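You operate a simulated robot arm through the tools that you are given. There is no shell and no other tool. Be economical: measure what you need, move in short steps, check, and stop when the job is done.

You run a simulated robot arm. Do the job below in one go: nothing can be reset, and whatever is moved stays where it is left.

JOB
Test-sew the black patch and set the tension till the seam lies flat.
Fine: patch under the foot, lever down; it stays there; machine off at the end.

The check looks at the end state, three seconds after you hand in, the way a careful person would. Anything else that was tipped, shoved, dropped, spilled or broken makes it a failure.

ROBOT AND FRAMES
A 6-joint arm with a two-finger parallel gripper, fixed in place. Base frame: the origin is at the foot of the arm, x ahead of it, y to its left, z up; the work surface is at about z = 740. Readings come in mm, rad, newtons and seconds.
With the tool pointing down near the work surface it reaches from about 100 to 840 mm from the base axis. Its first joint turns from -2.007 to 2.007 rad. Payload 4.2 kg.
Tool frame: the origin (TCP) lies between the finger pads and is the grasp point; the fingertips stand 23 mm ahead of it; z points along the fingers, y is the line along which they close. The gripper opens to 94 mm. The fingers are 38 mm wide and 10 mm thick; the gripper's body (54 by 96 mm) begins 39 mm behind the TCP.
Orientation is that of the tool frame in the base frame, as a unit quaternion [w, x, y, z]. With the fingers straight down and closing along the base's y, the tool's x points along the base's -x, its y along +y and its z along -z.

CONTROLS
- The arm moves only by the tool apply_moves. Its argument "rows" is a list that holds one entry, the list of rows, each a list of 7 numbers: the shift along the tool's x, y, z in mm, then the turn, a rotation vector about the tool's x, y, z in rad, then the gripper command, from -1 (shut) to 1 (fully open), values between in proportion. In form: [[[x, y, z, wx, wy, wz, fingers], ...]]. A call has 1 to 12 rows; each row is the pose to reach, as a shift and turn from the pose commanded when the call began, along the tool's axes at that moment. Each row takes 0.2 s and may step no farther than 50 mm and 0.15 rad from the row before; otherwise, or with a gripper value out of range, the whole call is refused. A pose out of reach is approached as far as the arm can. The call stops where the force on the tool passes 90 N (or 10 N more than at its start, if that is more) or the arm is blocked; 0.2 s more then pass. Each finger travels about 108 mm/s and halts on what it meets, pressing with about 32 N; the grip force reading is that of the motor and also rises with nothing between the fingers. The clock runs only during rows and for 0.2 s after the last one: add rows that repeat a pose to give the fingers time. The reply holds the time, the measured pose of the TCP, the force on the tool along the base axes, the opening and the grip force, in the units named above and with some noise.
- Cameras (640 x 400 px; columns grow to the right, rows downward): "scene" is fixed at [207.9, 639.7, 1534]; the picture's right is [-0.89, -0.45, 0.00], its down [-0.28, 0.56, -0.78] and it looks along [0.35, -0.69, -0.63] (base axes); focal length 301 px, centre (320, 200). "wrist" rides on the gripper at [86, 16, -75] in the tool frame; the picture's right is [-0.18, 0.98, 0.00], its down [-0.58, -0.11, -0.81] and it looks along [-0.79, -0.15, 0.59] (tool axes); focal length 243 px, centre (320, 200). There is no depth. A picture from a camera that has moved, and an enlarged one, comes with that camera's place and axes in the base frame and with its lens. The place of the scene camera against the robot may be out by one fixed shift of up to 18 mm in any direction.
- snapshot(camera): a new picture of that camera. The clock stands still meanwhile.
- slide_trunk(by): slides the trunk up (or, below 0, down) by that many mm; the arm rides with it, the base frame stays. It gives what a move gives, with no picture.
- inspect(camera, box): a new picture of the part [left, top, right, bottom] of that camera's present view, enlarged. The clock stands still meanwhile.
- finish_job(): hands the job in; it is judged then, once.

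Go step by step. Nothing tells you positions but the pictures and the camera data: compare them with the known pose of the tool, close in by small moves and look again before you grip or let go. The budget is 120 turns and 64 pictures, counting those below and the enlarged ones. Unless the task says otherwise, let go and move clear before handing in, and close with one line.

The tools are called after "Emit:" by a JSON object that holds its "name" and its "arguments". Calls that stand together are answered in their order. apply_moves: Moves the arm, as the interface text tells. Its arguments: {"type":"object","properties":{"rows":{"type":"array"}},"required":["rows"]} The other tools are called the same way: slide_trunk (by) slides the trunk up or down; snapshot (camera) takes a picture; inspect (camera, box) takes an enlarged picture of a part of a camera's view; finish_job () hands the job in.

At the start:

```text
clock: 0.0
ee_pos: [499.1, -16.2, 1251.8]
tool_rot: [0.0, -0.001, 1.0, 0.0]
ft_force: [0.0, -0.6, 0.2]
finger_gap: 94.0
gripper_force: 0.1
trunk travel left (down, up): [-800.0, 190.0]
```

scene: 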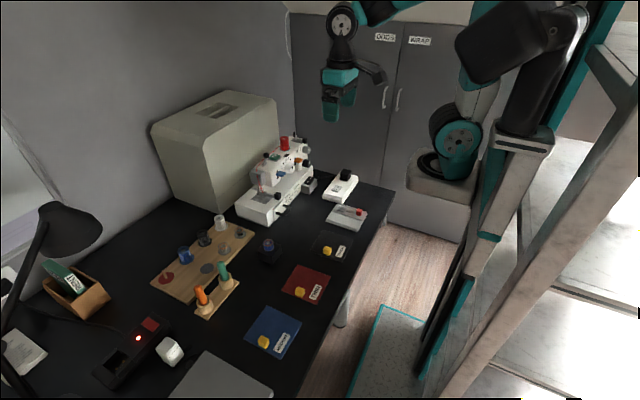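
wrist: 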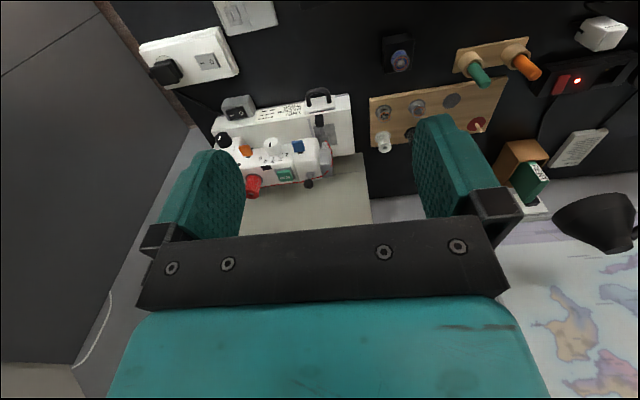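

I see a sewing machine at the back of the desk, a plug/switch box, a pedal-like box, and coloured patches. I'll take a few enlarged pictures to read labels and find the controls.

Emit:
{"name": "inspect", "arguments": {"camera": "scene", "box": [220, 120, 380, 220]}}

Emit:
{"name": "inspect", "arguments": {"camera": "scene", "box": [220, 200, 380, 300]}}

Emit:
{"name": "inspect", "arguments": {"camera": "wrist", "box": [130, 0, 386, 210]}}

Emit:
{"name": "inspect", "arguments": {"camera": "scene", "box": [0, 200, 320, 400]}}

```text
4.00 times, centred on (300, 170) of scene
camera zoom: at [207.9, 639.7, 1534.0], right [-0.89, -0.45, 0.0], down [-0.28, 0.56, -0.78], along [0.35, -0.69, -0.63], focal length 1205 px, centre (400, 320)
```

zoom: 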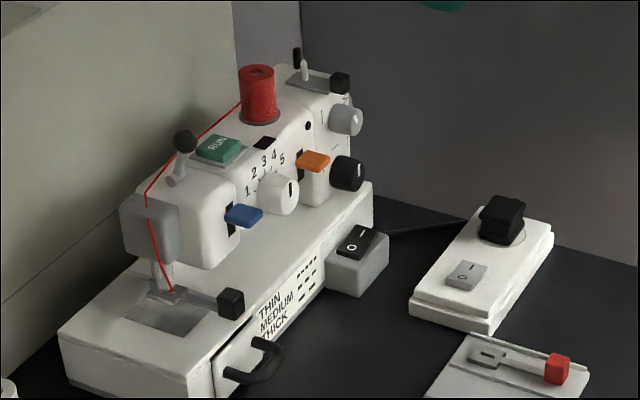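

```text
4.00 times, centred on (300, 250) of scene
camera zoom: at [207.9, 639.7, 1534.0], right [-0.89, -0.45, 0.0], down [-0.28, 0.56, -0.78], along [0.35, -0.69, -0.63], focal length 1205 px, centre (400, 0)
```

zoom: 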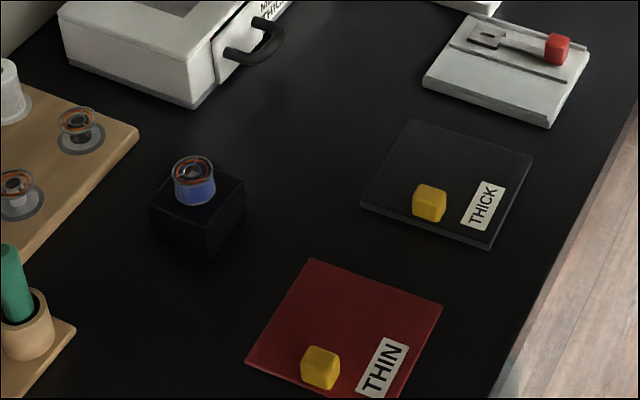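

```text
1.90 times, centred on (258, 105) of wrist
camera zoom: at [413.1, -0.9, 1325.7], right [0.18, 0.98, 0.0], down [0.58, -0.11, 0.81], along [0.79, -0.15, -0.59], focal length 462 px, centre (438, 381)
```

zoom: 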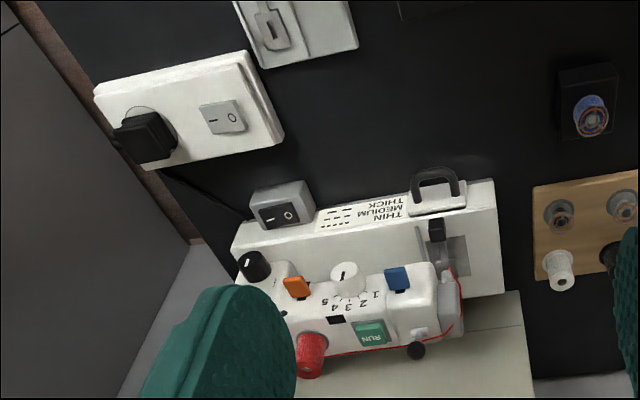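

```text
2.00 times, centred on (160, 300) of scene
camera zoom: at [207.9, 639.7, 1534.0], right [-0.89, -0.45, 0.0], down [-0.28, 0.56, -0.78], along [0.35, -0.69, -0.63], focal length 603 px, centre (640, 0)
```

zoom: 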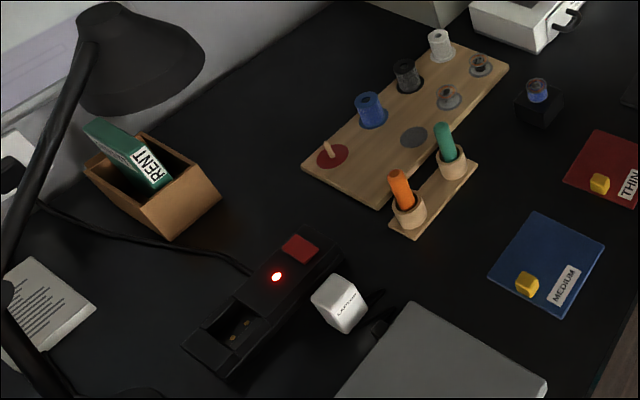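

The controls are small, so I'll bring the wrist camera closer to the machine for a clear view.

Emit:
{"name": "apply_moves", "arguments": {"rows": [[[-10, -25, 40, 0, 0, 0, 0], [-20, -50, 80, 0, 0, 0, -0.5], [-30, -75, 120, 0, 0, 0, -1], [-40, -100, 160, 0, 0, 0, -1], [-50, -120, 190, 0, 0, 0, -1]]]}}

Emit:
{"name": "snapshot", "arguments": {"camera": "wrist"}}

```text
clock: 1.2
ee_pos: [550.0, -136.0, 1060.8]
tool_rot: [0.0, 0.0, 1.0, 0.001]
ft_force: [-0.2, 0.2, -0.2]
finger_gap: 0.0
gripper_force: 32.0
trunk travel left (down, up): [-800.0, 190.0]
```

```text
57 pictures are left
camera wrist: at [463.5, -121.9, 1135.7], right [0.18, 0.98, 0.0], down [0.58, -0.11, 0.81], along [0.79, -0.15, -0.59], focal length 243 px, centre (320, 200)
```

wrist: 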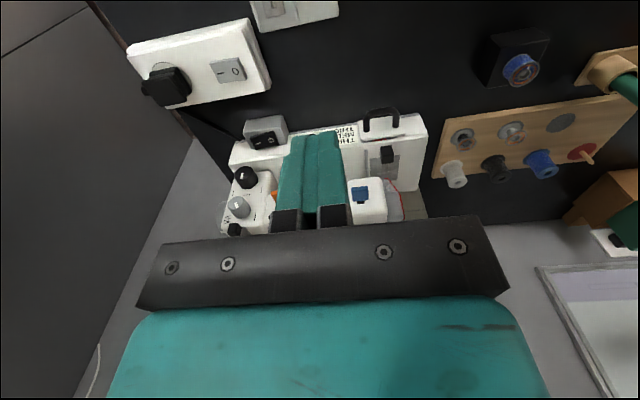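

The fingers hide the machine from this pose. I'll step to the left and lower to see its front past the gripper.

Emit:
{"name": "apply_moves", "arguments": {"rows": [[[10, 40, 15, 0, 0, 0, -1], [20, 80, 30, 0, 0, 0, -1], [30, 120, 45, 0, 0, 0, -1], [40, 160, 60, 0, 0, 0, -1]]]}}

Emit:
{"name": "snapshot", "arguments": {"camera": "wrist"}}

```text
clock: 2.2
ee_pos: [509.3, 20.9, 1005.3]
tool_rot: [0.0, 0.001, 1.0, 0.0]
ft_force: [0.6, -0.4, 0.2]
finger_gap: 0.0
gripper_force: 32.0
trunk travel left (down, up): [-800.0, 190.0]
```

```text
56 pictures are left
camera wrist: at [422.7, 37.5, 1079.3], right [0.19, 0.98, 0.0], down [0.58, -0.11, 0.81], along [0.79, -0.15, -0.59], focal length 243 px, centre (320, 200)
```

wrist: 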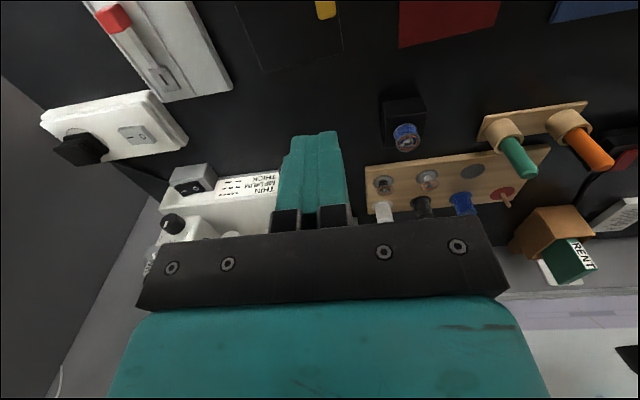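

I'll tilt the gripper forward, so the camera looks more level at the machine front.

Emit:
{"name": "apply_moves", "arguments": {"rows": [[[15, -30, -20, 0, -0.14, 0, -1], [30, -60, -40, 0, -0.28, 0, -1], [40, -90, -60, 0, -0.42, 0, -1], [40, -120, -70, 0, -0.55, 0, -1], [40, -150, -70, 0, -0.6, 0, -1]]]}}

Emit:
{"name": "snapshot", "arguments": {"camera": "wrist"}}

```text
clock: 3.4
ee_pos: [586.2, -148.5, 1088.8]
tool_rot: [0.295, 0.0, 0.956, 0.0]
ft_force: [0.3, 1.6, 0.4]
finger_gap: 0.0
gripper_force: 32.0
out of reach, approached as far as the arm can: row 1, 2, 3, 4, 5
trunk travel left (down, up): [-800.0, 190.0]
```

```text
55 pictures are left
camera wrist: at [472.5, -133.8, 1101.6], right [0.15, 0.98, 0.1], down [0.02, -0.11, 0.99], along [0.99, -0.15, -0.04], focal length 243 px, centre (320, 200)
```

wrist: 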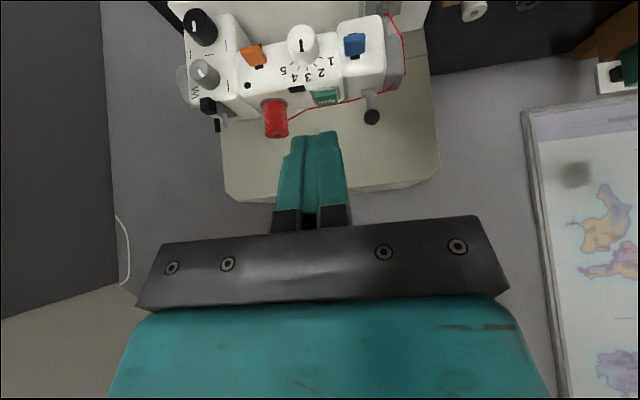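

Emit:
{"name": "inspect", "arguments": {"camera": "wrist", "box": [160, 0, 420, 140]}}

Emit:
{"name": "inspect", "arguments": {"camera": "scene", "box": [230, 160, 310, 220]}}

Emit:
{"name": "inspect", "arguments": {"camera": "scene", "box": [250, 130, 320, 185]}}

```text
2.46 times, centred on (290, 70) of wrist
camera zoom: at [472.5, -133.8, 1101.6], right [0.15, 0.98, 0.1], down [0.02, -0.11, 0.99], along [0.99, -0.15, -0.04], focal length 597 px, centre (394, 520)
```

zoom: 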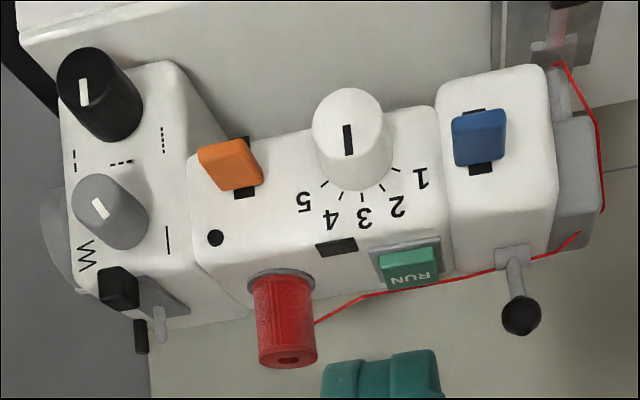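

```text
6.67 times, centred on (270, 190) of scene
camera zoom: at [207.9, 639.7, 1534.0], right [-0.89, -0.45, 0.0], down [-0.28, 0.56, -0.78], along [0.35, -0.69, -0.63], focal length 2009 px, centre (653, 267)
```

zoom: 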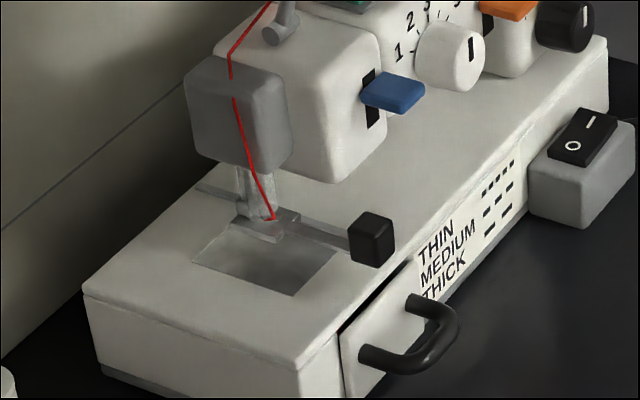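

```text
7.27 times, centred on (285, 158) of scene
camera zoom: at [207.9, 639.7, 1534.0], right [-0.89, -0.45, 0.0], down [-0.28, 0.56, -0.78], along [0.35, -0.69, -0.63], focal length 2192 px, centre (574, 509)
```

zoom: 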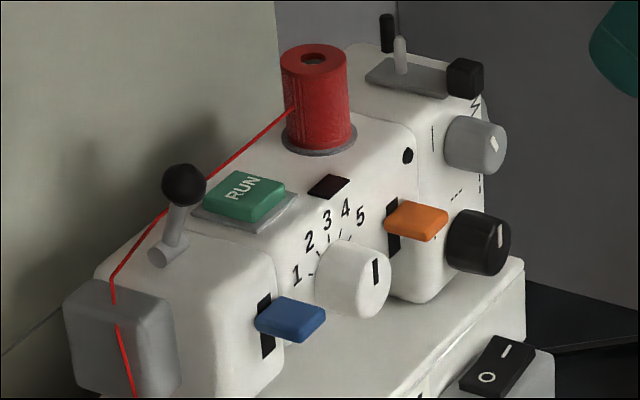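

The dial, RUN button, levers and rocker are now located. I'll go back to a vertical tool, then go round for a side view of the foot.

Emit:
{"name": "apply_moves", "arguments": {"rows": [[[0, 20, 0, 0, 0.14, 0, -1], [0, 50, 0, 0, 0.28, 0, -1], [0, 80, 0, 0, 0.42, 0, -1], [0, 110, 0, 0, 0.56, 0, -1], [0, 150, 0, 0, 0.6, 0, -1]]]}}

```text
clock: 4.6
ee_pos: [587.4, -0.1, 1089.0]
tool_rot: [-0.001, 0.001, 1.0, 0.001]
ft_force: [-0.2, 0.1, 1.0]
finger_gap: 0.0
gripper_force: 31.9
trunk travel left (down, up): [-800.0, 190.0]
```

Emit:
{"name": "apply_moves", "arguments": {"rows": [[[-8, 12, 20, 0, 0, 0.14, -1], [-16, 24, 40, 0, 0, 0.28, -1], [-24, 36, 60, 0, 0, 0.42, -1], [-32, 48, 80, 0, 0, 0.56, -1], [-40, 60, 100, 0, 0, 0.7, -1], [-48, 72, 120, 0, 0, 0.84, -1], [-56, 84, 140, 0, 0, 0.98, -1], [-60, 90, 150, 0, 0, 1.1, -1]]]}}

```text
clock: 6.4
ee_pos: [647.8, 90.5, 940.0]
tool_rot: [0.0, 0.524, 0.851, 0.0]
ft_force: [0.1, -0.6, 0.0]
finger_gap: 0.0
gripper_force: 32.0
trunk travel left (down, up): [-800.0, 190.0]
```

Emit:
{"name": "apply_moves", "arguments": {"rows": [[[0, 0, 15, 0, -0.14, 0, -1], [0, 0, 30, 0, -0.28, 0, -1], [0, 0, 45, 0, -0.42, 0, -1]]]}}

Emit:
{"name": "snapshot", "arguments": {"camera": "wrist"}}

```text
clock: 7.2
ee_pos: [650.0, 89.5, 894.8]
tool_rot: [0.179, 0.511, 0.833, -0.109]
ft_force: [-1.1, -0.2, -1.1]
finger_gap: 0.0
gripper_force: 32.6
trunk travel left (down, up): [-800.0, 190.0]
```

```text
51 pictures are left
camera wrist: at [613.8, 194.2, 927.3], right [0.95, 0.29, 0.08], down [-0.01, -0.23, 0.97], along [0.3, -0.93, -0.22], focal length 243 px, centre (320, 200)
```

wrist: 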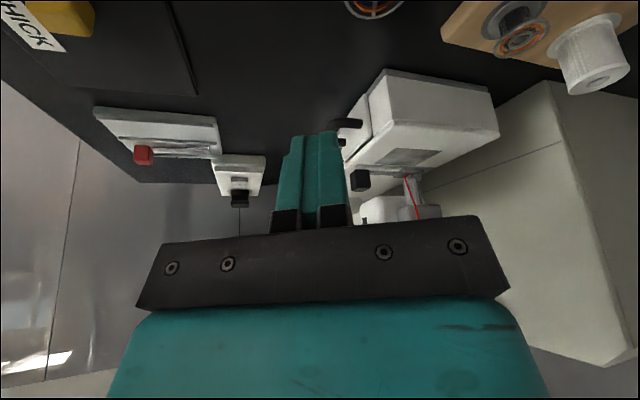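

Emit:
{"name": "inspect", "arguments": {"camera": "wrist", "box": [330, 110, 490, 225]}}

Emit:
{"name": "inspect", "arguments": {"camera": "wrist", "box": [80, 95, 280, 220]}}

```text
3.48 times, centred on (410, 168) of wrist
camera zoom: at [613.8, 194.2, 927.3], right [0.95, 0.29, 0.08], down [-0.01, -0.23, 0.97], along [0.3, -0.93, -0.22], focal length 844 px, centre (7, 313)
```

zoom: 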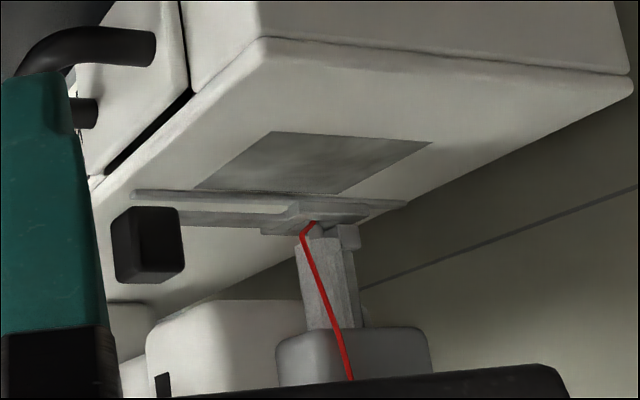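

```text
3.20 times, centred on (180, 158) of wrist
camera zoom: at [613.8, 194.2, 927.3], right [0.95, 0.29, 0.08], down [-0.01, -0.23, 0.97], along [0.3, -0.93, -0.22], focal length 776 px, centre (768, 336)
```

zoom: 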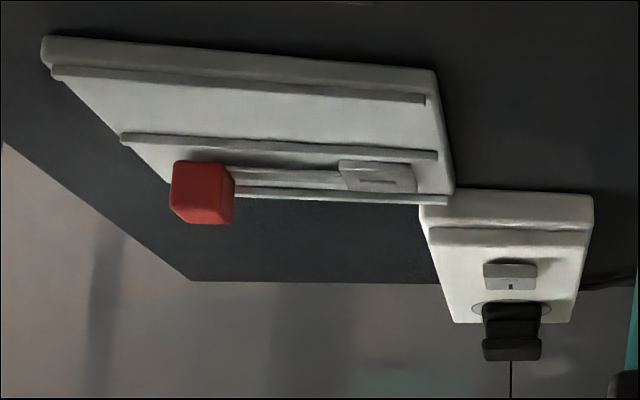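

The foot with the black handle sits roughly 25 mm above the plate, so it seems raised. Now a close look at the levers, the switches and the dial.

Emit:
{"name": "inspect", "arguments": {"camera": "scene", "box": [254, 144, 286, 178]}}

Emit:
{"name": "inspect", "arguments": {"camera": "scene", "box": [280, 140, 320, 170]}}

Emit:
{"name": "inspect", "arguments": {"camera": "scene", "box": [296, 165, 360, 205]}}

```text
11.76 times, centred on (270, 161) of scene
camera zoom: at [207.9, 639.7, 1534.0], right [-0.89, -0.45, 0.0], down [-0.28, 0.56, -0.78], along [0.35, -0.69, -0.63], focal length 3545 px, centre (908, 659)
```

zoom: 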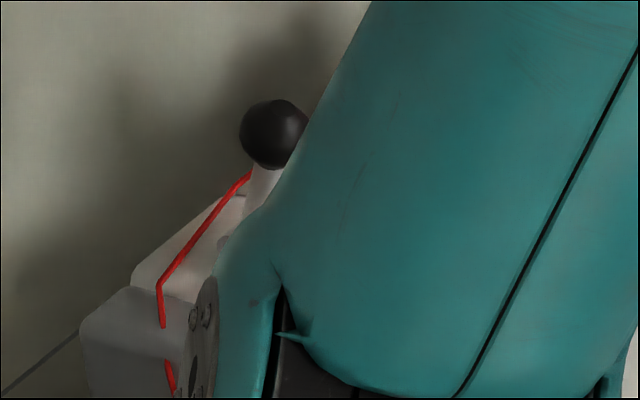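

```text
13.33 times, centred on (300, 155) of scene
camera zoom: at [207.9, 639.7, 1534.0], right [-0.89, -0.45, 0.0], down [-0.28, 0.56, -0.78], along [0.35, -0.69, -0.63], focal length 4018 px, centre (587, 800)
```

zoom: 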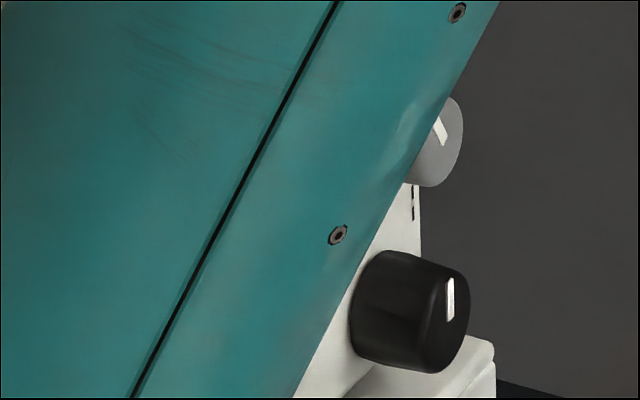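

```text
10.00 times, centred on (328, 185) of scene
camera zoom: at [207.9, 639.7, 1534.0], right [-0.89, -0.45, 0.0], down [-0.28, 0.56, -0.78], along [0.35, -0.69, -0.63], focal length 3014 px, centre (240, 350)
```

zoom: 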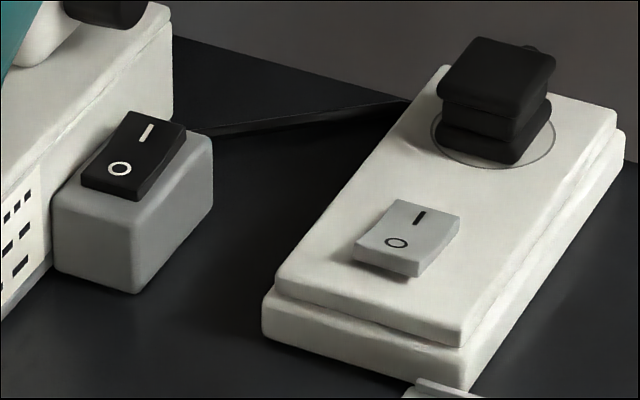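

The grey mains switch looks on (I end pressed), and the machine's black rocker looks off (O end pressed); the tension dial points at about 3. I'll straighten the tool and go above the rocker at about (729, -288).

Emit:
{"name": "apply_moves", "arguments": {"rows": [[[0, 0, -40, 0, 0.14, 0, -1], [0, 0, -80, 0, 0.28, 0, -1], [0, 0, -110, 0, 0.42, 0, -1]]]}}

Emit:
{"name": "apply_moves", "arguments": {"rows": [[[0, 0, 0, 0, 0, -0.14, -1], [0, 0, 0, 0, 0, -0.28, -1], [0, 0, 0, 0, 0, -0.42, -1], [0, 0, 0, 0, 0, -0.56, -1], [0, 0, 0, 0, 0, -0.7, -1], [0, 0, 0, 0, 0, -0.84, -1], [0, 0, 0, 0, 0, -0.98, -1], [0, 0, 0, 0, 0, -1.1, -1]]]}}

```text
clock: 8.0
ee_pos: [627.3, 131.8, 994.3]
tool_rot: [0.0, 0.522, 0.853, 0.0]
ft_force: [-0.3, -0.2, 0.0]
finger_gap: 0.1
gripper_force: 31.8
trunk travel left (down, up): [-800.0, 190.0]
```

```text
clock: 9.8
ee_pos: [626.5, 130.2, 993.9]
tool_rot: [0.0, -0.001, 1.0, -0.001]
ft_force: [0.4, 0.1, 0.4]
finger_gap: 0.0
gripper_force: 32.2
trunk travel left (down, up): [-800.0, 190.0]
```

Emit:
{"name": "apply_moves", "arguments": {"rows": [[[0, -47, 0, 0, 0, 0, -1], [0, -94, 0, 0, 0, 0, -1], [0, -141, 0, 0, 0, 0, -1], [0, -188, 0, 0, 0, 0, -1], [0, -235, 0, 0, 0, 0, -1], [0, -282, 0, 0, 0, 0, -1], [0, -329, 0, 0, 0, 0, -1], [-10, -376, 20, 0, 0, 0, -1], [-30, -410, 50, 0, 0, 0, -1], [-60, -425, 80, 0, 0, 0, -1]]]}}

Emit:
{"name": "snapshot", "arguments": {"camera": "wrist"}}

Emit:
{"name": "inspect", "arguments": {"camera": "scene", "box": [240, 130, 320, 190]}}

```text
refused: row 8 steps farther than a row can; nothing moved
```

```text
45 pictures are left
camera wrist: at [540.5, 145.2, 1069.2], right [0.18, 0.98, 0.0], down [0.58, -0.11, 0.81], along [0.79, -0.15, -0.59], focal length 243 px, centre (320, 200)
```

wrist: 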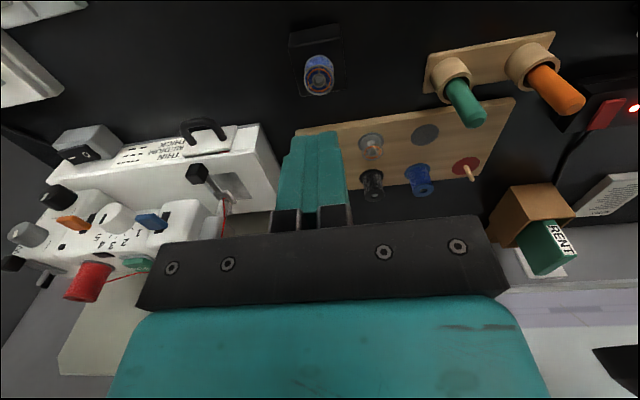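

```text
6.67 times, centred on (280, 160) of scene
camera zoom: at [207.9, 639.7, 1534.0], right [-0.89, -0.45, 0.0], down [-0.28, 0.56, -0.78], along [0.35, -0.69, -0.63], focal length 2009 px, centre (587, 467)
```

zoom: 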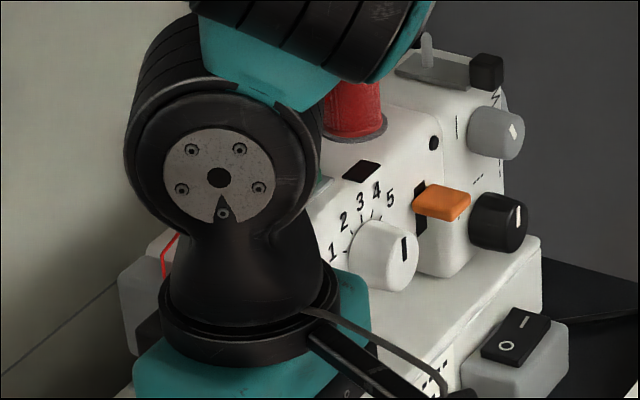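

A row was too long; I'll redo the move with shorter steps.

Emit:
{"name": "apply_moves", "arguments": {"rows": [[[0, -45, 0, 0, 0, 0, -1], [0, -90, 0, 0, 0, 0, -1], [0, -135, 0, 0, 0, 0, -1], [0, -180, 0, 0, 0, 0, -1], [0, -225, 0, 0, 0, 0, -1], [0, -270, 0, 0, 0, 0, -1], [0, -315, 0, 0, 0, 0, -1], [-10, -355, 10, 0, 0, 0, -1], [-25, -390, 30, 0, 0, 0, -1], [-45, -410, 60, 0, 0, 0, -1], [-60, -425, 95, 0, 0, 0, -1], [-60, -425, 125, 0, 0, 0, -1]]]}}

Emit:
{"name": "inspect", "arguments": {"camera": "scene", "box": [270, 130, 360, 200]}}

```text
clock: 12.4
ee_pos: [686.7, -296.7, 871.5]
tool_rot: [-0.001, 0.0, 1.0, 0.001]
ft_force: [-0.7, -0.2, 0.3]
finger_gap: 0.1
gripper_force: 31.9
trunk travel left (down, up): [-800.0, 190.0]
```

```text
5.71 times, centred on (315, 165) of scene
camera zoom: at [207.9, 639.7, 1534.0], right [-0.89, -0.45, 0.0], down [-0.28, 0.56, -0.78], along [0.35, -0.69, -0.63], focal length 1722 px, centre (349, 400)
```

zoom: 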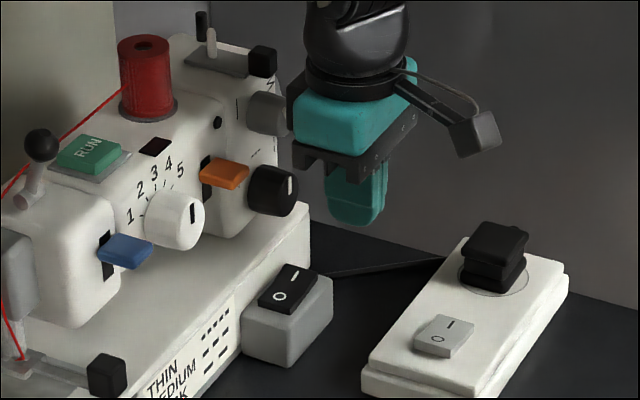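

The scene camera reads about 9 mm low in x. I'll come down over the rocker's I end, with the fingertips at z about 800.

Emit:
{"name": "apply_moves", "arguments": {"rows": [[[-10, 5, 20, 0, 0, 0, -1], [-29, 6, 40, 0, 0, 0, -1], [-29, 6, 48, 0, 0, 0, -1]]]}}

Emit:
{"name": "inspect", "arguments": {"camera": "scene", "box": [290, 150, 330, 200]}}

```text
clock: 13.1
ee_pos: [702.4, -290.5, 829.2]
tool_rot: [-0.015, 0.007, 1.0, 0.001]
ft_force: [-48.4, -1.9, 16.6]
finger_gap: 0.0
gripper_force: 32.4
trunk travel left (down, up): [-800.0, 190.0]
stopped in row 3: the force on the tool passed its limit (the readings are from after the stop); the commanded pose is now the measured one
```

```text
8.00 times, centred on (310, 175) of scene
camera zoom: at [207.9, 639.7, 1534.0], right [-0.89, -0.45, 0.0], down [-0.28, 0.56, -0.78], along [0.35, -0.69, -0.63], focal length 2411 px, centre (400, 400)
```

zoom: 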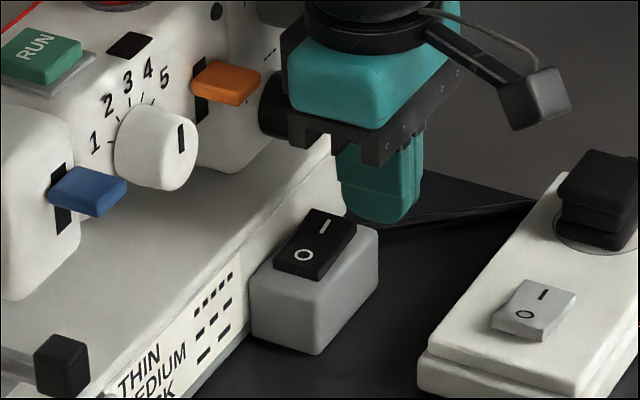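

The gripper body touched the black dial (about 48 N sideways). I'll back off right away, and reach the rocker with the tool tilted strongly forward so the body stays clear.

Emit:
{"name": "apply_moves", "arguments": {"rows": [[[25, 0, 0, 0, 0, 0, -1], [60, 0, -15, 0, 0, 0, -1], [70, 0, -40, 0, 0, 0, -1]]]}}

Emit:
{"name": "inspect", "arguments": {"camera": "scene", "box": [260, 120, 330, 200]}}

```text
clock: 13.8
ee_pos: [640.3, -289.6, 872.0]
tool_rot: [-0.01, 0.005, 1.0, 0.001]
ft_force: [0.3, 0.2, -0.3]
finger_gap: 0.0
gripper_force: 32.2
trunk travel left (down, up): [-800.0, 190.0]
```

```text
5.00 times, centred on (295, 160) of scene
camera zoom: at [207.9, 639.7, 1534.0], right [-0.89, -0.45, 0.0], down [-0.28, 0.56, -0.78], along [0.35, -0.69, -0.63], focal length 1507 px, centre (445, 400)
```

zoom: 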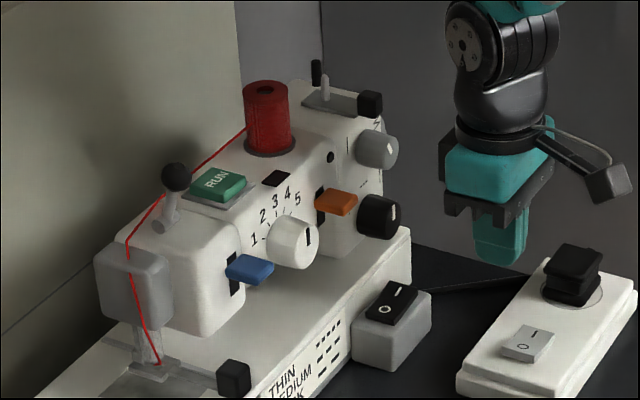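

Emit:
{"name": "apply_moves", "arguments": {"rows": [[[0, 0, 0, 0, -0.14, 0, -1], [0, 0, 0, 0, -0.28, 0, -1], [0, 0, 0, 0, -0.42, 0, -1], [0, 0, 0, 0, -0.56, 0, -1], [0, 0, 0, 0, -0.7, 0, -1], [0, 0, 0, 0, -0.84, 0, -1], [0, 0, 0, 0, -0.95, 0, -1]]]}}

```text
clock: 15.4
ee_pos: [639.0, -289.2, 871.5]
tool_rot: [0.449, 0.005, 0.893, -0.003]
ft_force: [-0.2, 0.3, -0.1]
finger_gap: 0.0
gripper_force: 32.1
trunk travel left (down, up): [-800.0, 190.0]
```

Emit:
{"name": "apply_moves", "arguments": {"rows": [[[0, -2, 0, 0, 0.12, 0, -1], [-5, -4, 25, 0, 0.23, 0, -1], [-10, -4, 50, 0, 0.23, 0, -1], [-14, -4, 72, 0, 0.23, 0, -1], [-18, -4, 90, 0, 0.23, 0, -1]]]}}

Emit:
{"name": "inspect", "arguments": {"camera": "scene", "box": [280, 140, 360, 200]}}

```text
clock: 16.6
ee_pos: [721.3, -294.2, 832.3]
tool_rot: [0.343, 0.005, 0.939, 0.001]
ft_force: [-0.3, -0.7, 0.0]
finger_gap: 0.2
gripper_force: 32.0
trunk travel left (down, up): [-800.0, 190.0]
```

```text
6.67 times, centred on (320, 170) of scene
camera zoom: at [207.9, 639.7, 1534.0], right [-0.89, -0.45, 0.0], down [-0.28, 0.56, -0.78], along [0.35, -0.69, -0.63], focal length 2009 px, centre (320, 400)
```

zoom: 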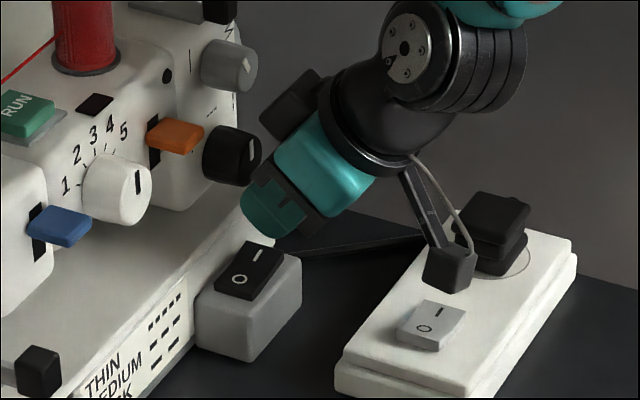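

Emit:
{"name": "apply_moves", "arguments": {"rows": [[[1, 0, 7, 0, 0, 0, -1], [4, 0, 10.5, 0, 0, 0, -1], [6.5, 0, 13.5, 0, 0, 0, -1]]]}}

Emit:
{"name": "inspect", "arguments": {"camera": "scene", "box": [290, 150, 340, 200]}}

```text
clock: 17.4
ee_pos: [725.8, -295.2, 816.8]
tool_rot: [0.343, 0.005, 0.939, -0.001]
ft_force: [-1.3, 0.3, 2.8]
finger_gap: 0.0
gripper_force: 32.4
trunk travel left (down, up): [-800.0, 190.0]
```

```text
8.00 times, centred on (315, 175) of scene
camera zoom: at [207.9, 639.7, 1534.0], right [-0.89, -0.45, 0.0], down [-0.28, 0.56, -0.78], along [0.35, -0.69, -0.63], focal length 2411 px, centre (360, 400)
```

zoom: 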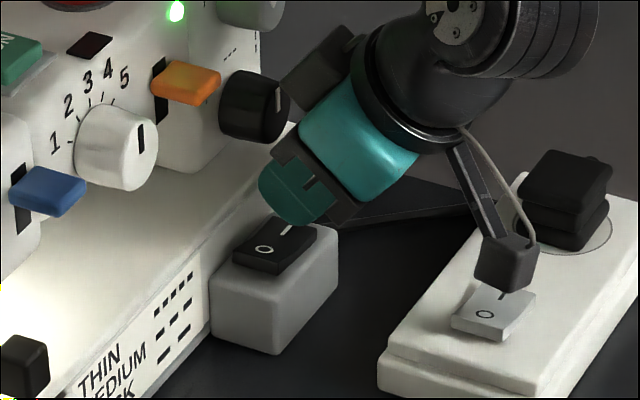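

The rocker is now on: the green lamp and the work light are lit. I'll retreat, straighten the tool and go to the black THICK patch.

Emit:
{"name": "apply_moves", "arguments": {"rows": [[[-13, 0, -28, 0, 0, 0, -1], [-15.7, 0, -65, 0, 0, 0, -1], [-8.8, 0, -104, 0, 0.1, 0, -1], [1.9, 0, -145, 0, 0.24, 0, -1], [1.9, 0, -145, 0, 0.38, 0, -1], [1.9, 0, -145, 0, 0.52, 0, -1], [1.9, 0, -145, 0, 0.66, 0, -1], [1.9, 0, -145, 0, 0.7, 0, -1]]]}}

```text
clock: 19.2
ee_pos: [630.4, -292.3, 926.3]
tool_rot: [0.0, 0.006, 1.0, 0.003]
ft_force: [1.2, 0.0, -0.2]
finger_gap: 0.2
gripper_force: 31.7
trunk travel left (down, up): [-800.0, 190.0]
```

Emit:
{"name": "apply_moves", "arguments": {"rows": [[[11, 28, 0, 0, 0, 0.136, -1], [22, 56, 0, 0, 0, 0.272, -1], [33, 84, 0, 0, 0, 0.408, -1], [44, 112, 0, 0, 0, 0.544, -1], [55, 140, 0, 0, 0, 0.68, -1], [66, 168, 0, 0, 0, 0.816, -1], [77, 196, 0, 0, 0, 0.952, -1], [88, 224, 0, 0, 0, 1.088, -1], [100, 252, 0, 0, 0, 1.224, -1], [112, 280, 0, 0, 0, 1.36, -0.5], [124, 310, 0, 0, 0, 1.49, 0], [124, 310, 0, 0, 0, 1.49, 0]]]}}

Emit:
{"name": "snapshot", "arguments": {"camera": "wrist"}}

Emit:
{"name": "inspect", "arguments": {"camera": "scene", "box": [230, 130, 330, 220]}}

```text
clock: 21.9
ee_pos: [507.3, 18.3, 927.5]
tool_rot: [-0.001, 0.681, 0.732, 0.0]
ft_force: [-0.2, 0.7, 0.2]
finger_gap: 46.8
gripper_force: 0.0
trunk travel left (down, up): [-800.0, 190.0]
```

```text
38 pictures are left
camera wrist: at [518.3, 104.7, 1001.9], right [0.99, -0.11, 0.0], down [-0.07, -0.59, 0.8], along [-0.09, -0.8, -0.59], focal length 243 px, centre (320, 200)
```

wrist: 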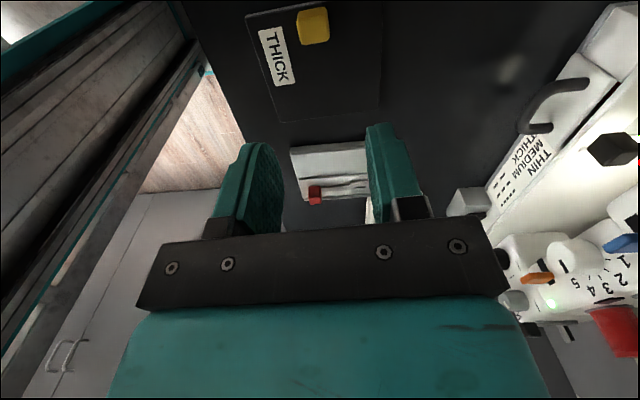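

```text
4.44 times, centred on (280, 175) of scene
camera zoom: at [207.9, 639.7, 1534.0], right [-0.89, -0.45, 0.0], down [-0.28, 0.56, -0.78], along [0.35, -0.69, -0.63], focal length 1339 px, centre (498, 311)
```

zoom: 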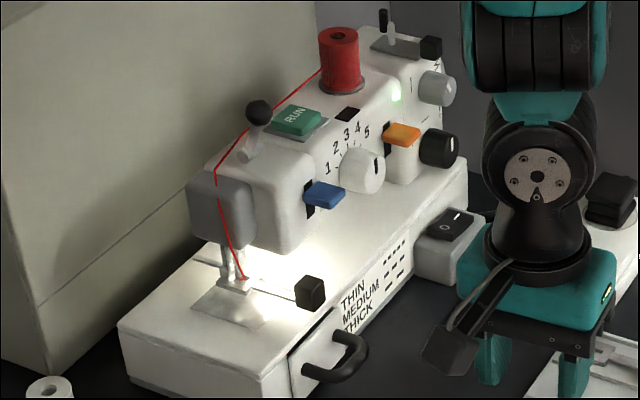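

Emit:
{"name": "apply_moves", "arguments": {"rows": [[[-4, -1, 25, 0, 0, 0, 0], [-8, -2, 50, 0, 0, 0, 0], [-8, -3, 80, 0, 0, 0, 0], [-8, -3, 95, 0, 0, 0, 0]]]}}

Emit:
{"name": "snapshot", "arguments": {"camera": "wrist"}}

Emit:
{"name": "inspect", "arguments": {"camera": "scene", "box": [290, 200, 370, 260]}}

```text
clock: 22.9
ee_pos: [506.4, 8.1, 832.5]
tool_rot: [-0.001, 0.682, 0.732, 0.003]
ft_force: [-0.5, 0.3, -1.1]
finger_gap: 47.0
gripper_force: 0.0
trunk travel left (down, up): [-800.0, 190.0]
```

```text
36 pictures are left
camera wrist: at [517.0, 96.5, 906.1], right [0.99, -0.11, 0.0], down [-0.07, -0.59, 0.8], along [-0.09, -0.8, -0.59], focal length 243 px, centre (320, 200)
```

wrist: 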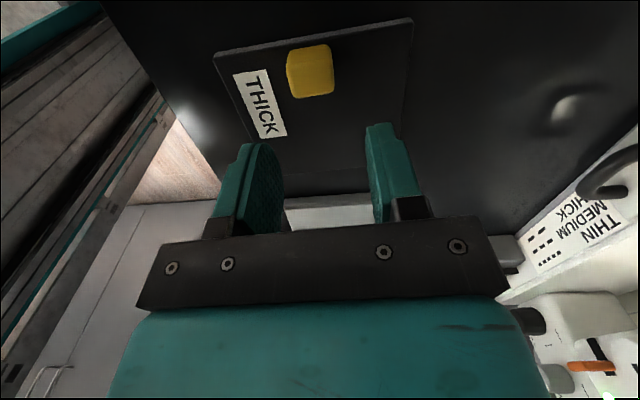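

```text
6.67 times, centred on (330, 230) of scene
camera zoom: at [207.9, 639.7, 1534.0], right [-0.89, -0.45, 0.0], down [-0.28, 0.56, -0.78], along [0.35, -0.69, -0.63], focal length 2009 px, centre (253, 0)
```

zoom: 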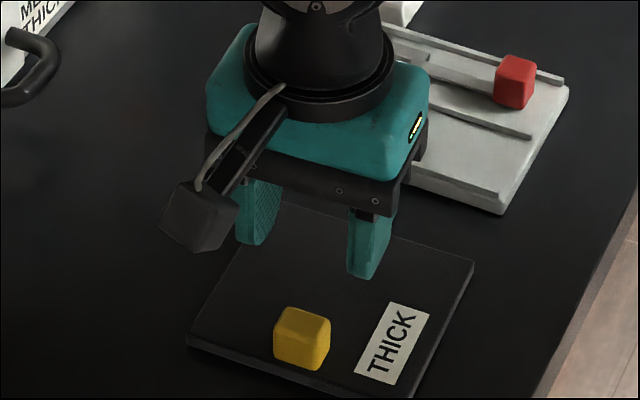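

Tool +x now points along base +y, so I was stepping the wrong way. The yellow tab is at about (504, 23.5); I'll go there and lower around it.

Emit:
{"name": "apply_moves", "arguments": {"rows": [[[15.5, -1.3, 0, 0, 0, 0, 0], [15.5, -1.3, 25, 0, 0, 0, 0], [15.5, -1.3, 40, 0, 0, 0, 0]]]}}

Emit:
{"name": "inspect", "arguments": {"camera": "wrist", "box": [180, 40, 460, 240]}}

Emit:
{"name": "inspect", "arguments": {"camera": "scene", "box": [290, 210, 370, 270]}}

```text
clock: 23.6
ee_pos: [503.9, 26.7, 791.2]
tool_rot: [0.0, 0.682, 0.732, 0.002]
ft_force: [-0.6, -0.1, 0.1]
finger_gap: 46.8
gripper_force: 0.0
trunk travel left (down, up): [-800.0, 190.0]
```

```text
2.00 times, centred on (320, 140) of wrist
camera zoom: at [514.4, 112.8, 865.9], right [0.99, -0.11, 0.0], down [-0.07, -0.59, 0.8], along [-0.09, -0.8, -0.59], focal length 485 px, centre (320, 320)
```

zoom: 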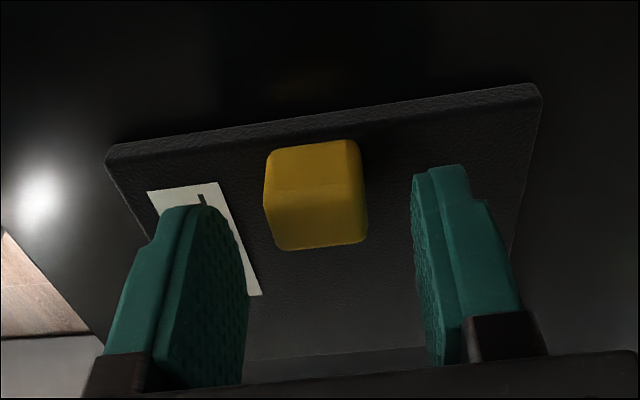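

```text
6.67 times, centred on (330, 240) of scene
camera zoom: at [207.9, 639.7, 1534.0], right [-0.89, -0.45, 0.0], down [-0.28, 0.56, -0.78], along [0.35, -0.69, -0.63], focal length 2009 px, centre (253, -67)
```

zoom: 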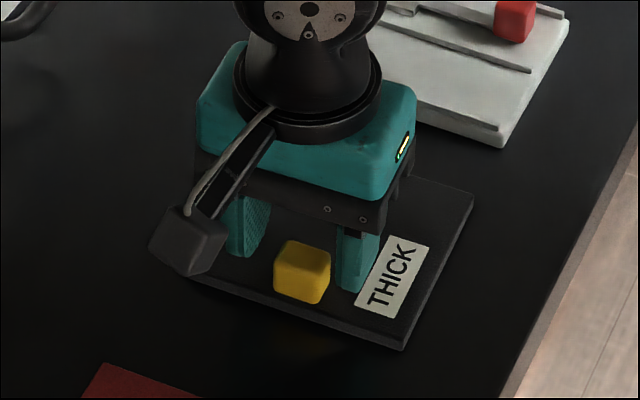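

Emit:
{"name": "apply_moves", "arguments": {"rows": [[[-3, -0.5, 8, 0, 0, 0, 0], [-3, -0.5, 15, 0, 0, 0, 0], [-3, -0.5, 15, 0, 0, 0, -1], [-3, -0.5, 15, 0, 0, 0, -1], [-3, -0.5, 15, 0, 0, 0, -1]]]}}

Emit:
{"name": "inspect", "arguments": {"camera": "wrist", "box": [180, 40, 460, 240]}}

```text
clock: 24.9
ee_pos: [504.2, 23.3, 777.8]
tool_rot: [0.0, 0.681, 0.733, 0.001]
ft_force: [0.2, 0.1, -0.4]
finger_gap: 25.1
gripper_force: 31.8
trunk travel left (down, up): [-800.0, 190.0]
```

```text
2.00 times, centred on (320, 140) of wrist
camera zoom: at [514.5, 109.6, 851.8], right [0.99, -0.11, 0.0], down [-0.07, -0.59, 0.8], along [-0.09, -0.8, -0.59], focal length 485 px, centre (320, 320)
```

zoom: 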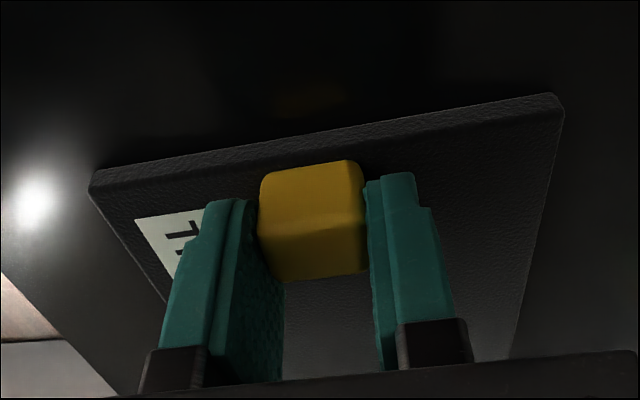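

The tab is gripped (25 mm). I'll lift straight up and check that the patch hangs level.

Emit:
{"name": "apply_moves", "arguments": {"rows": [[[0, 0, -15, 0, 0, 0, -1], [0, 0, -40, 0, 0, 0, -1], [0, 0, -75, 0, 0, 0, -1], [0, 0, -115, 0, 0, 0, -1], [0, 0, -125, 0, 0, 0, -1]]]}}

Emit:
{"name": "inspect", "arguments": {"camera": "scene", "box": [230, 150, 380, 250]}}

```text
clock: 26.1
ee_pos: [502.7, 23.9, 902.7]
tool_rot: [0.0, 0.681, 0.733, 0.001]
ft_force: [0.2, -1.0, -1.1]
finger_gap: 25.6
gripper_force: 32.5
trunk travel left (down, up): [-800.0, 190.0]
```

```text
4.00 times, centred on (305, 200) of scene
camera zoom: at [207.9, 639.7, 1534.0], right [-0.89, -0.45, 0.0], down [-0.28, 0.56, -0.78], along [0.35, -0.69, -0.63], focal length 1205 px, centre (380, 200)
```

zoom: 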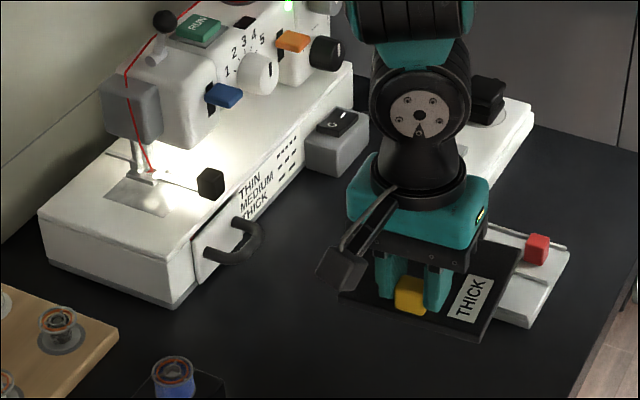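

Emit:
{"name": "apply_moves", "arguments": {"rows": [[[40, 10, 0, 0, 0, 0, -1], [42, 55, 0, 0, 0, 0.02, -1], [41, 100, 0, 0, 0, 0.04, -1], [38, 145, 0, 0, 0, 0.06, -1], [35, 190, 0, 0, 0, 0.075, -1], [33, 235, 0, 0, 0, 0.075, -1], [28, 280, 0, 0, 0, 0.075, -1], [25, 314, 0, 0, 0, 0.075, -1], [25, 314, 0, 0, 0, 0.075, -1]]]}}

Emit:
{"name": "snapshot", "arguments": {"camera": "wrist"}}

Emit:
{"name": "inspect", "arguments": {"camera": "scene", "box": [190, 120, 320, 220]}}

```text
clock: 28.1
ee_pos: [817.4, 70.1, 902.8]
tool_rot: [0.0, 0.708, 0.706, 0.001]
ft_force: [0.0, 0.1, -0.7]
finger_gap: 25.5
gripper_force: 31.7
trunk travel left (down, up): [-800.0, 190.0]
```

```text
30 pictures are left
camera wrist: at [833.5, 156.4, 977.7], right [0.98, -0.19, 0.0], down [-0.11, -0.58, 0.8], along [-0.15, -0.79, -0.59], focal length 243 px, centre (320, 200)
```

wrist: 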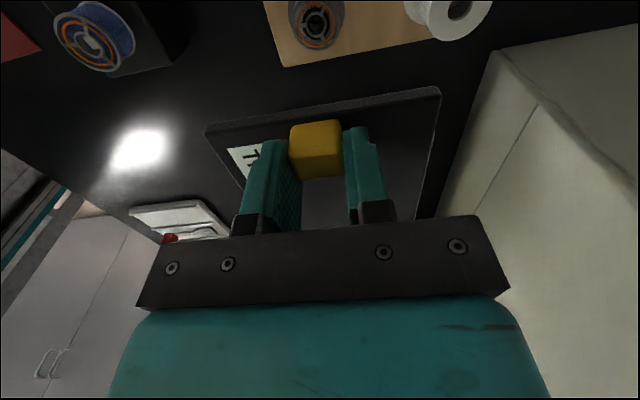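

```text
4.00 times, centred on (255, 170) of scene
camera zoom: at [207.9, 639.7, 1534.0], right [-0.89, -0.45, 0.0], down [-0.28, 0.56, -0.78], along [0.35, -0.69, -0.63], focal length 1205 px, centre (580, 320)
```

zoom: 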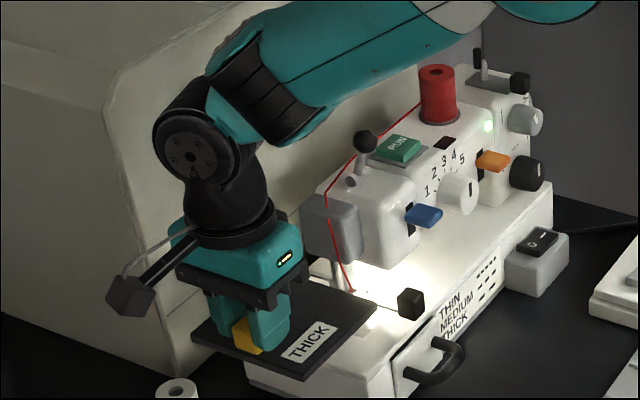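

The patch is beside the foot at about y = 70. I'll lower it towards the bed, slowly at the end, watching the force to find the bed height.

Emit:
{"name": "apply_moves", "arguments": {"rows": [[[0, 0, 20, 0, 0, 0, -1], [0, 0, 40, 0, 0, 0, -1], [0, 0, 45, 0, 0, 0, -1], [0, 0, 45, 0, 0, 0, -1]]]}}

Emit:
{"name": "inspect", "arguments": {"camera": "scene", "box": [220, 165, 300, 225]}}

```text
clock: 29.1
ee_pos: [817.1, 70.9, 858.6]
tool_rot: [-0.001, 0.709, 0.705, 0.001]
ft_force: [-0.3, 0.7, -0.2]
finger_gap: 25.4
gripper_force: 31.8
trunk travel left (down, up): [-800.0, 190.0]
```

```text
6.67 times, centred on (260, 195) of scene
camera zoom: at [207.9, 639.7, 1534.0], right [-0.89, -0.45, 0.0], down [-0.28, 0.56, -0.78], along [0.35, -0.69, -0.63], focal length 2009 px, centre (720, 233)
```

zoom: 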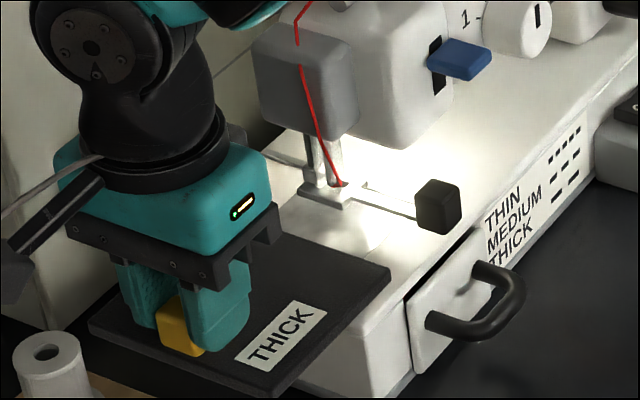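

Emit:
{"name": "apply_moves", "arguments": {"rows": [[[0, 0, 3, 0, 0, 0, -1], [0, 0, 5, 0, 0, 0, -1], [0, 0, 7, 0, 0, 0, -1], [0, 0, 7, 0, 0, 0, -1]]]}}

```text
clock: 30.1
ee_pos: [816.4, 69.8, 851.9]
tool_rot: [-0.001, 0.708, 0.706, 0.0]
ft_force: [-0.2, 0.4, -1.1]
finger_gap: 25.9
gripper_force: 32.4
trunk travel left (down, up): [-800.0, 190.0]
```

Emit:
{"name": "apply_moves", "arguments": {"rows": [[[0, 0, 2, 0, 0, 0, -1], [0, 0, 4, 0, 0, 0, -1], [0, 0, 4, 0, 0, 0, -1]]]}}

Emit:
{"name": "inspect", "arguments": {"camera": "scene", "box": [220, 165, 300, 225]}}

```text
clock: 30.9
ee_pos: [816.5, 70.2, 845.9]
tool_rot: [0.0, 0.709, 0.705, 0.002]
ft_force: [-1.0, -0.9, 5.6]
finger_gap: 25.5
gripper_force: 32.1
trunk travel left (down, up): [-800.0, 190.0]
```

```text
6.67 times, centred on (260, 195) of scene
camera zoom: at [207.9, 639.7, 1534.0], right [-0.89, -0.45, 0.0], down [-0.28, 0.56, -0.78], along [0.35, -0.69, -0.63], focal length 2009 px, centre (720, 233)
```

zoom: 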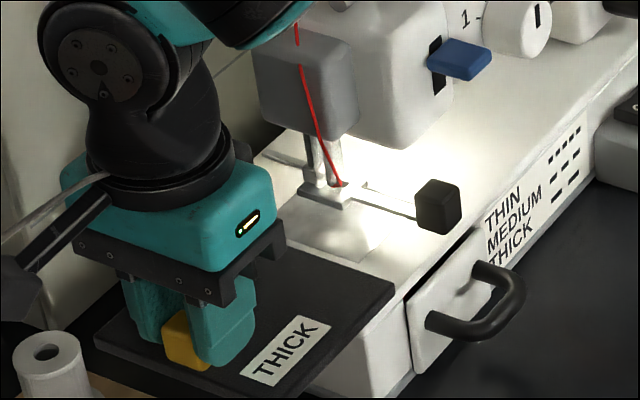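

The patch touched the bed at TCP z of about 846. I'll raise it 3 mm and start sliding it towards the foot.

Emit:
{"name": "apply_moves", "arguments": {"rows": [[[0, 0, -3.5, 0, 0, 0, -1], [-8, 0, -3.5, 0, 0, 0, -1], [-16, 0, -3.5, 0, 0, 0, -1], [-24, 0, -3.5, 0, 0, 0, -1], [-24, 0, -3.5, 0, 0, 0, -1]]]}}

Emit:
{"name": "inspect", "arguments": {"camera": "scene", "box": [235, 170, 285, 207]}}

```text
clock: 32.0
ee_pos: [816.0, 45.6, 849.5]
tool_rot: [-0.002, 0.708, 0.706, 0.002]
ft_force: [0.3, -0.7, -1.4]
finger_gap: 25.0
gripper_force: 32.0
trunk travel left (down, up): [-800.0, 190.0]
```

```text
10.81 times, centred on (260, 188) of scene
camera zoom: at [207.9, 639.7, 1534.0], right [-0.89, -0.45, 0.0], down [-0.28, 0.56, -0.78], along [0.35, -0.69, -0.63], focal length 3258 px, centre (969, 324)
```

zoom: 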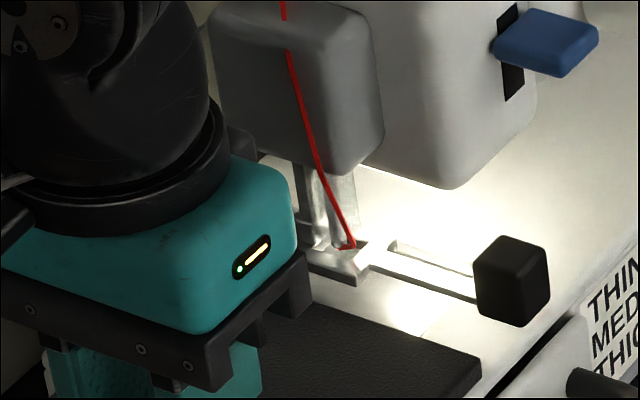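

There is about 14 mm between the patch top and the raised foot. I'll slide on under it.

Emit:
{"name": "apply_moves", "arguments": {"rows": [[[-8, 0, 0, 0, 0, 0, -1], [-16, 0, 0, 0, 0, 0, -1], [-24, 0, 0, 0, 0, 0, -1], [-32, 0, 0, 0, 0, 0, -1], [-40, 0, 0, 0, 0, 0, -1], [-46, 0, 0, 0, 0, 0, -1], [-46, 0, 0, 0, 0, 0, -1]]]}}

Emit:
{"name": "inspect", "arguments": {"camera": "scene", "box": [225, 130, 305, 210]}}

```text
clock: 33.6
ee_pos: [815.0, 0.8, 849.1]
tool_rot: [0.0, 0.708, 0.706, 0.001]
ft_force: [0.0, -0.5, -1.3]
finger_gap: 25.1
gripper_force: 32.0
trunk travel left (down, up): [-800.0, 190.0]
```

```text
5.00 times, centred on (265, 170) of scene
camera zoom: at [207.9, 639.7, 1534.0], right [-0.89, -0.45, 0.0], down [-0.28, 0.56, -0.78], along [0.35, -0.69, -0.63], focal length 1507 px, centre (595, 350)
```

zoom: 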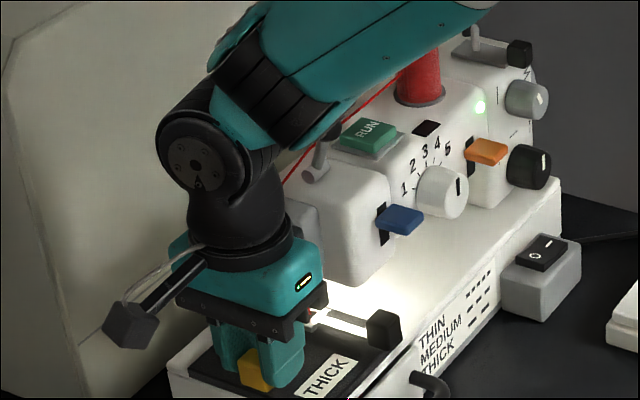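

Emit:
{"name": "apply_moves", "arguments": {"rows": [[[-5, 0, 0, 0, 0, 0, -1], [-10, 0, 0, 0, 0, 0, -1], [-10, 0, 2, 0, 0, 0, -1], [-10, 0, 3, 0, 0, 0, -1], [-10, 0, 3, 0, 0, 0, -1]]]}}

```text
clock: 34.9
ee_pos: [814.7, -0.5, 850.7]
tool_rot: [0.0, 0.702, 0.712, 0.005]
ft_force: [-0.9, 58.8, 29.5]
finger_gap: 25.7
gripper_force: 32.1
trunk travel left (down, up): [-800.0, 190.0]
```

Contact: about 59 N along y. I'll back off at once by several mm.

Emit:
{"name": "apply_moves", "arguments": {"rows": [[[6, 0, 0, 0, 0, 0, -1], [12, 0, -1, 0, 0, 0, -1], [14, 0, -1, 0, 0, 0, -1], [14, 0, -1, 0, 0, 0, -1]]]}}

Emit:
{"name": "inspect", "arguments": {"camera": "scene", "box": [235, 140, 285, 200]}}

Emit:
{"name": "inspect", "arguments": {"camera": "wrist", "box": [160, 40, 480, 240]}}

```text
clock: 35.9
ee_pos: [814.8, 3.4, 847.2]
tool_rot: [-0.001, 0.709, 0.705, 0.0]
ft_force: [1.1, -4.7, 9.2]
finger_gap: 25.6
gripper_force: 31.8
trunk travel left (down, up): [-800.0, 190.0]
```

```text
6.67 times, centred on (260, 170) of scene
camera zoom: at [207.9, 639.7, 1534.0], right [-0.89, -0.45, 0.0], down [-0.28, 0.56, -0.78], along [0.35, -0.69, -0.63], focal length 2009 px, centre (720, 400)
```

zoom: 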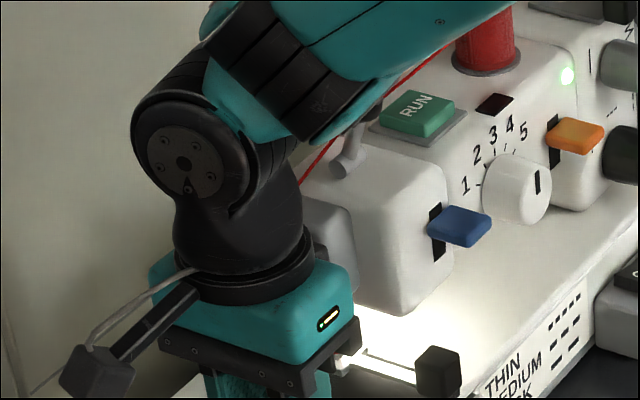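

```text
2.00 times, centred on (320, 140) of wrist
camera zoom: at [831.9, 89.7, 921.5], right [0.98, -0.19, 0.0], down [-0.11, -0.58, 0.81], along [-0.15, -0.79, -0.59], focal length 485 px, centre (320, 320)
```

zoom: 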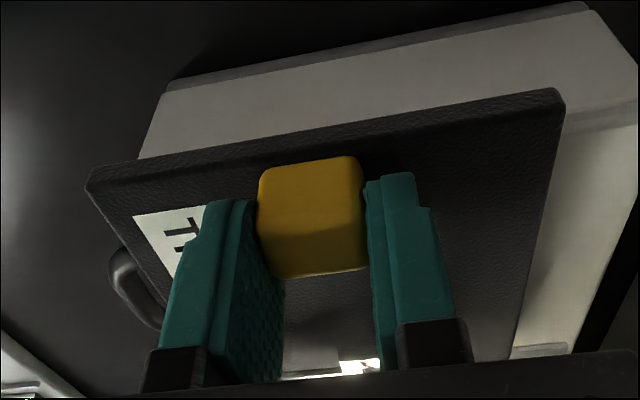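

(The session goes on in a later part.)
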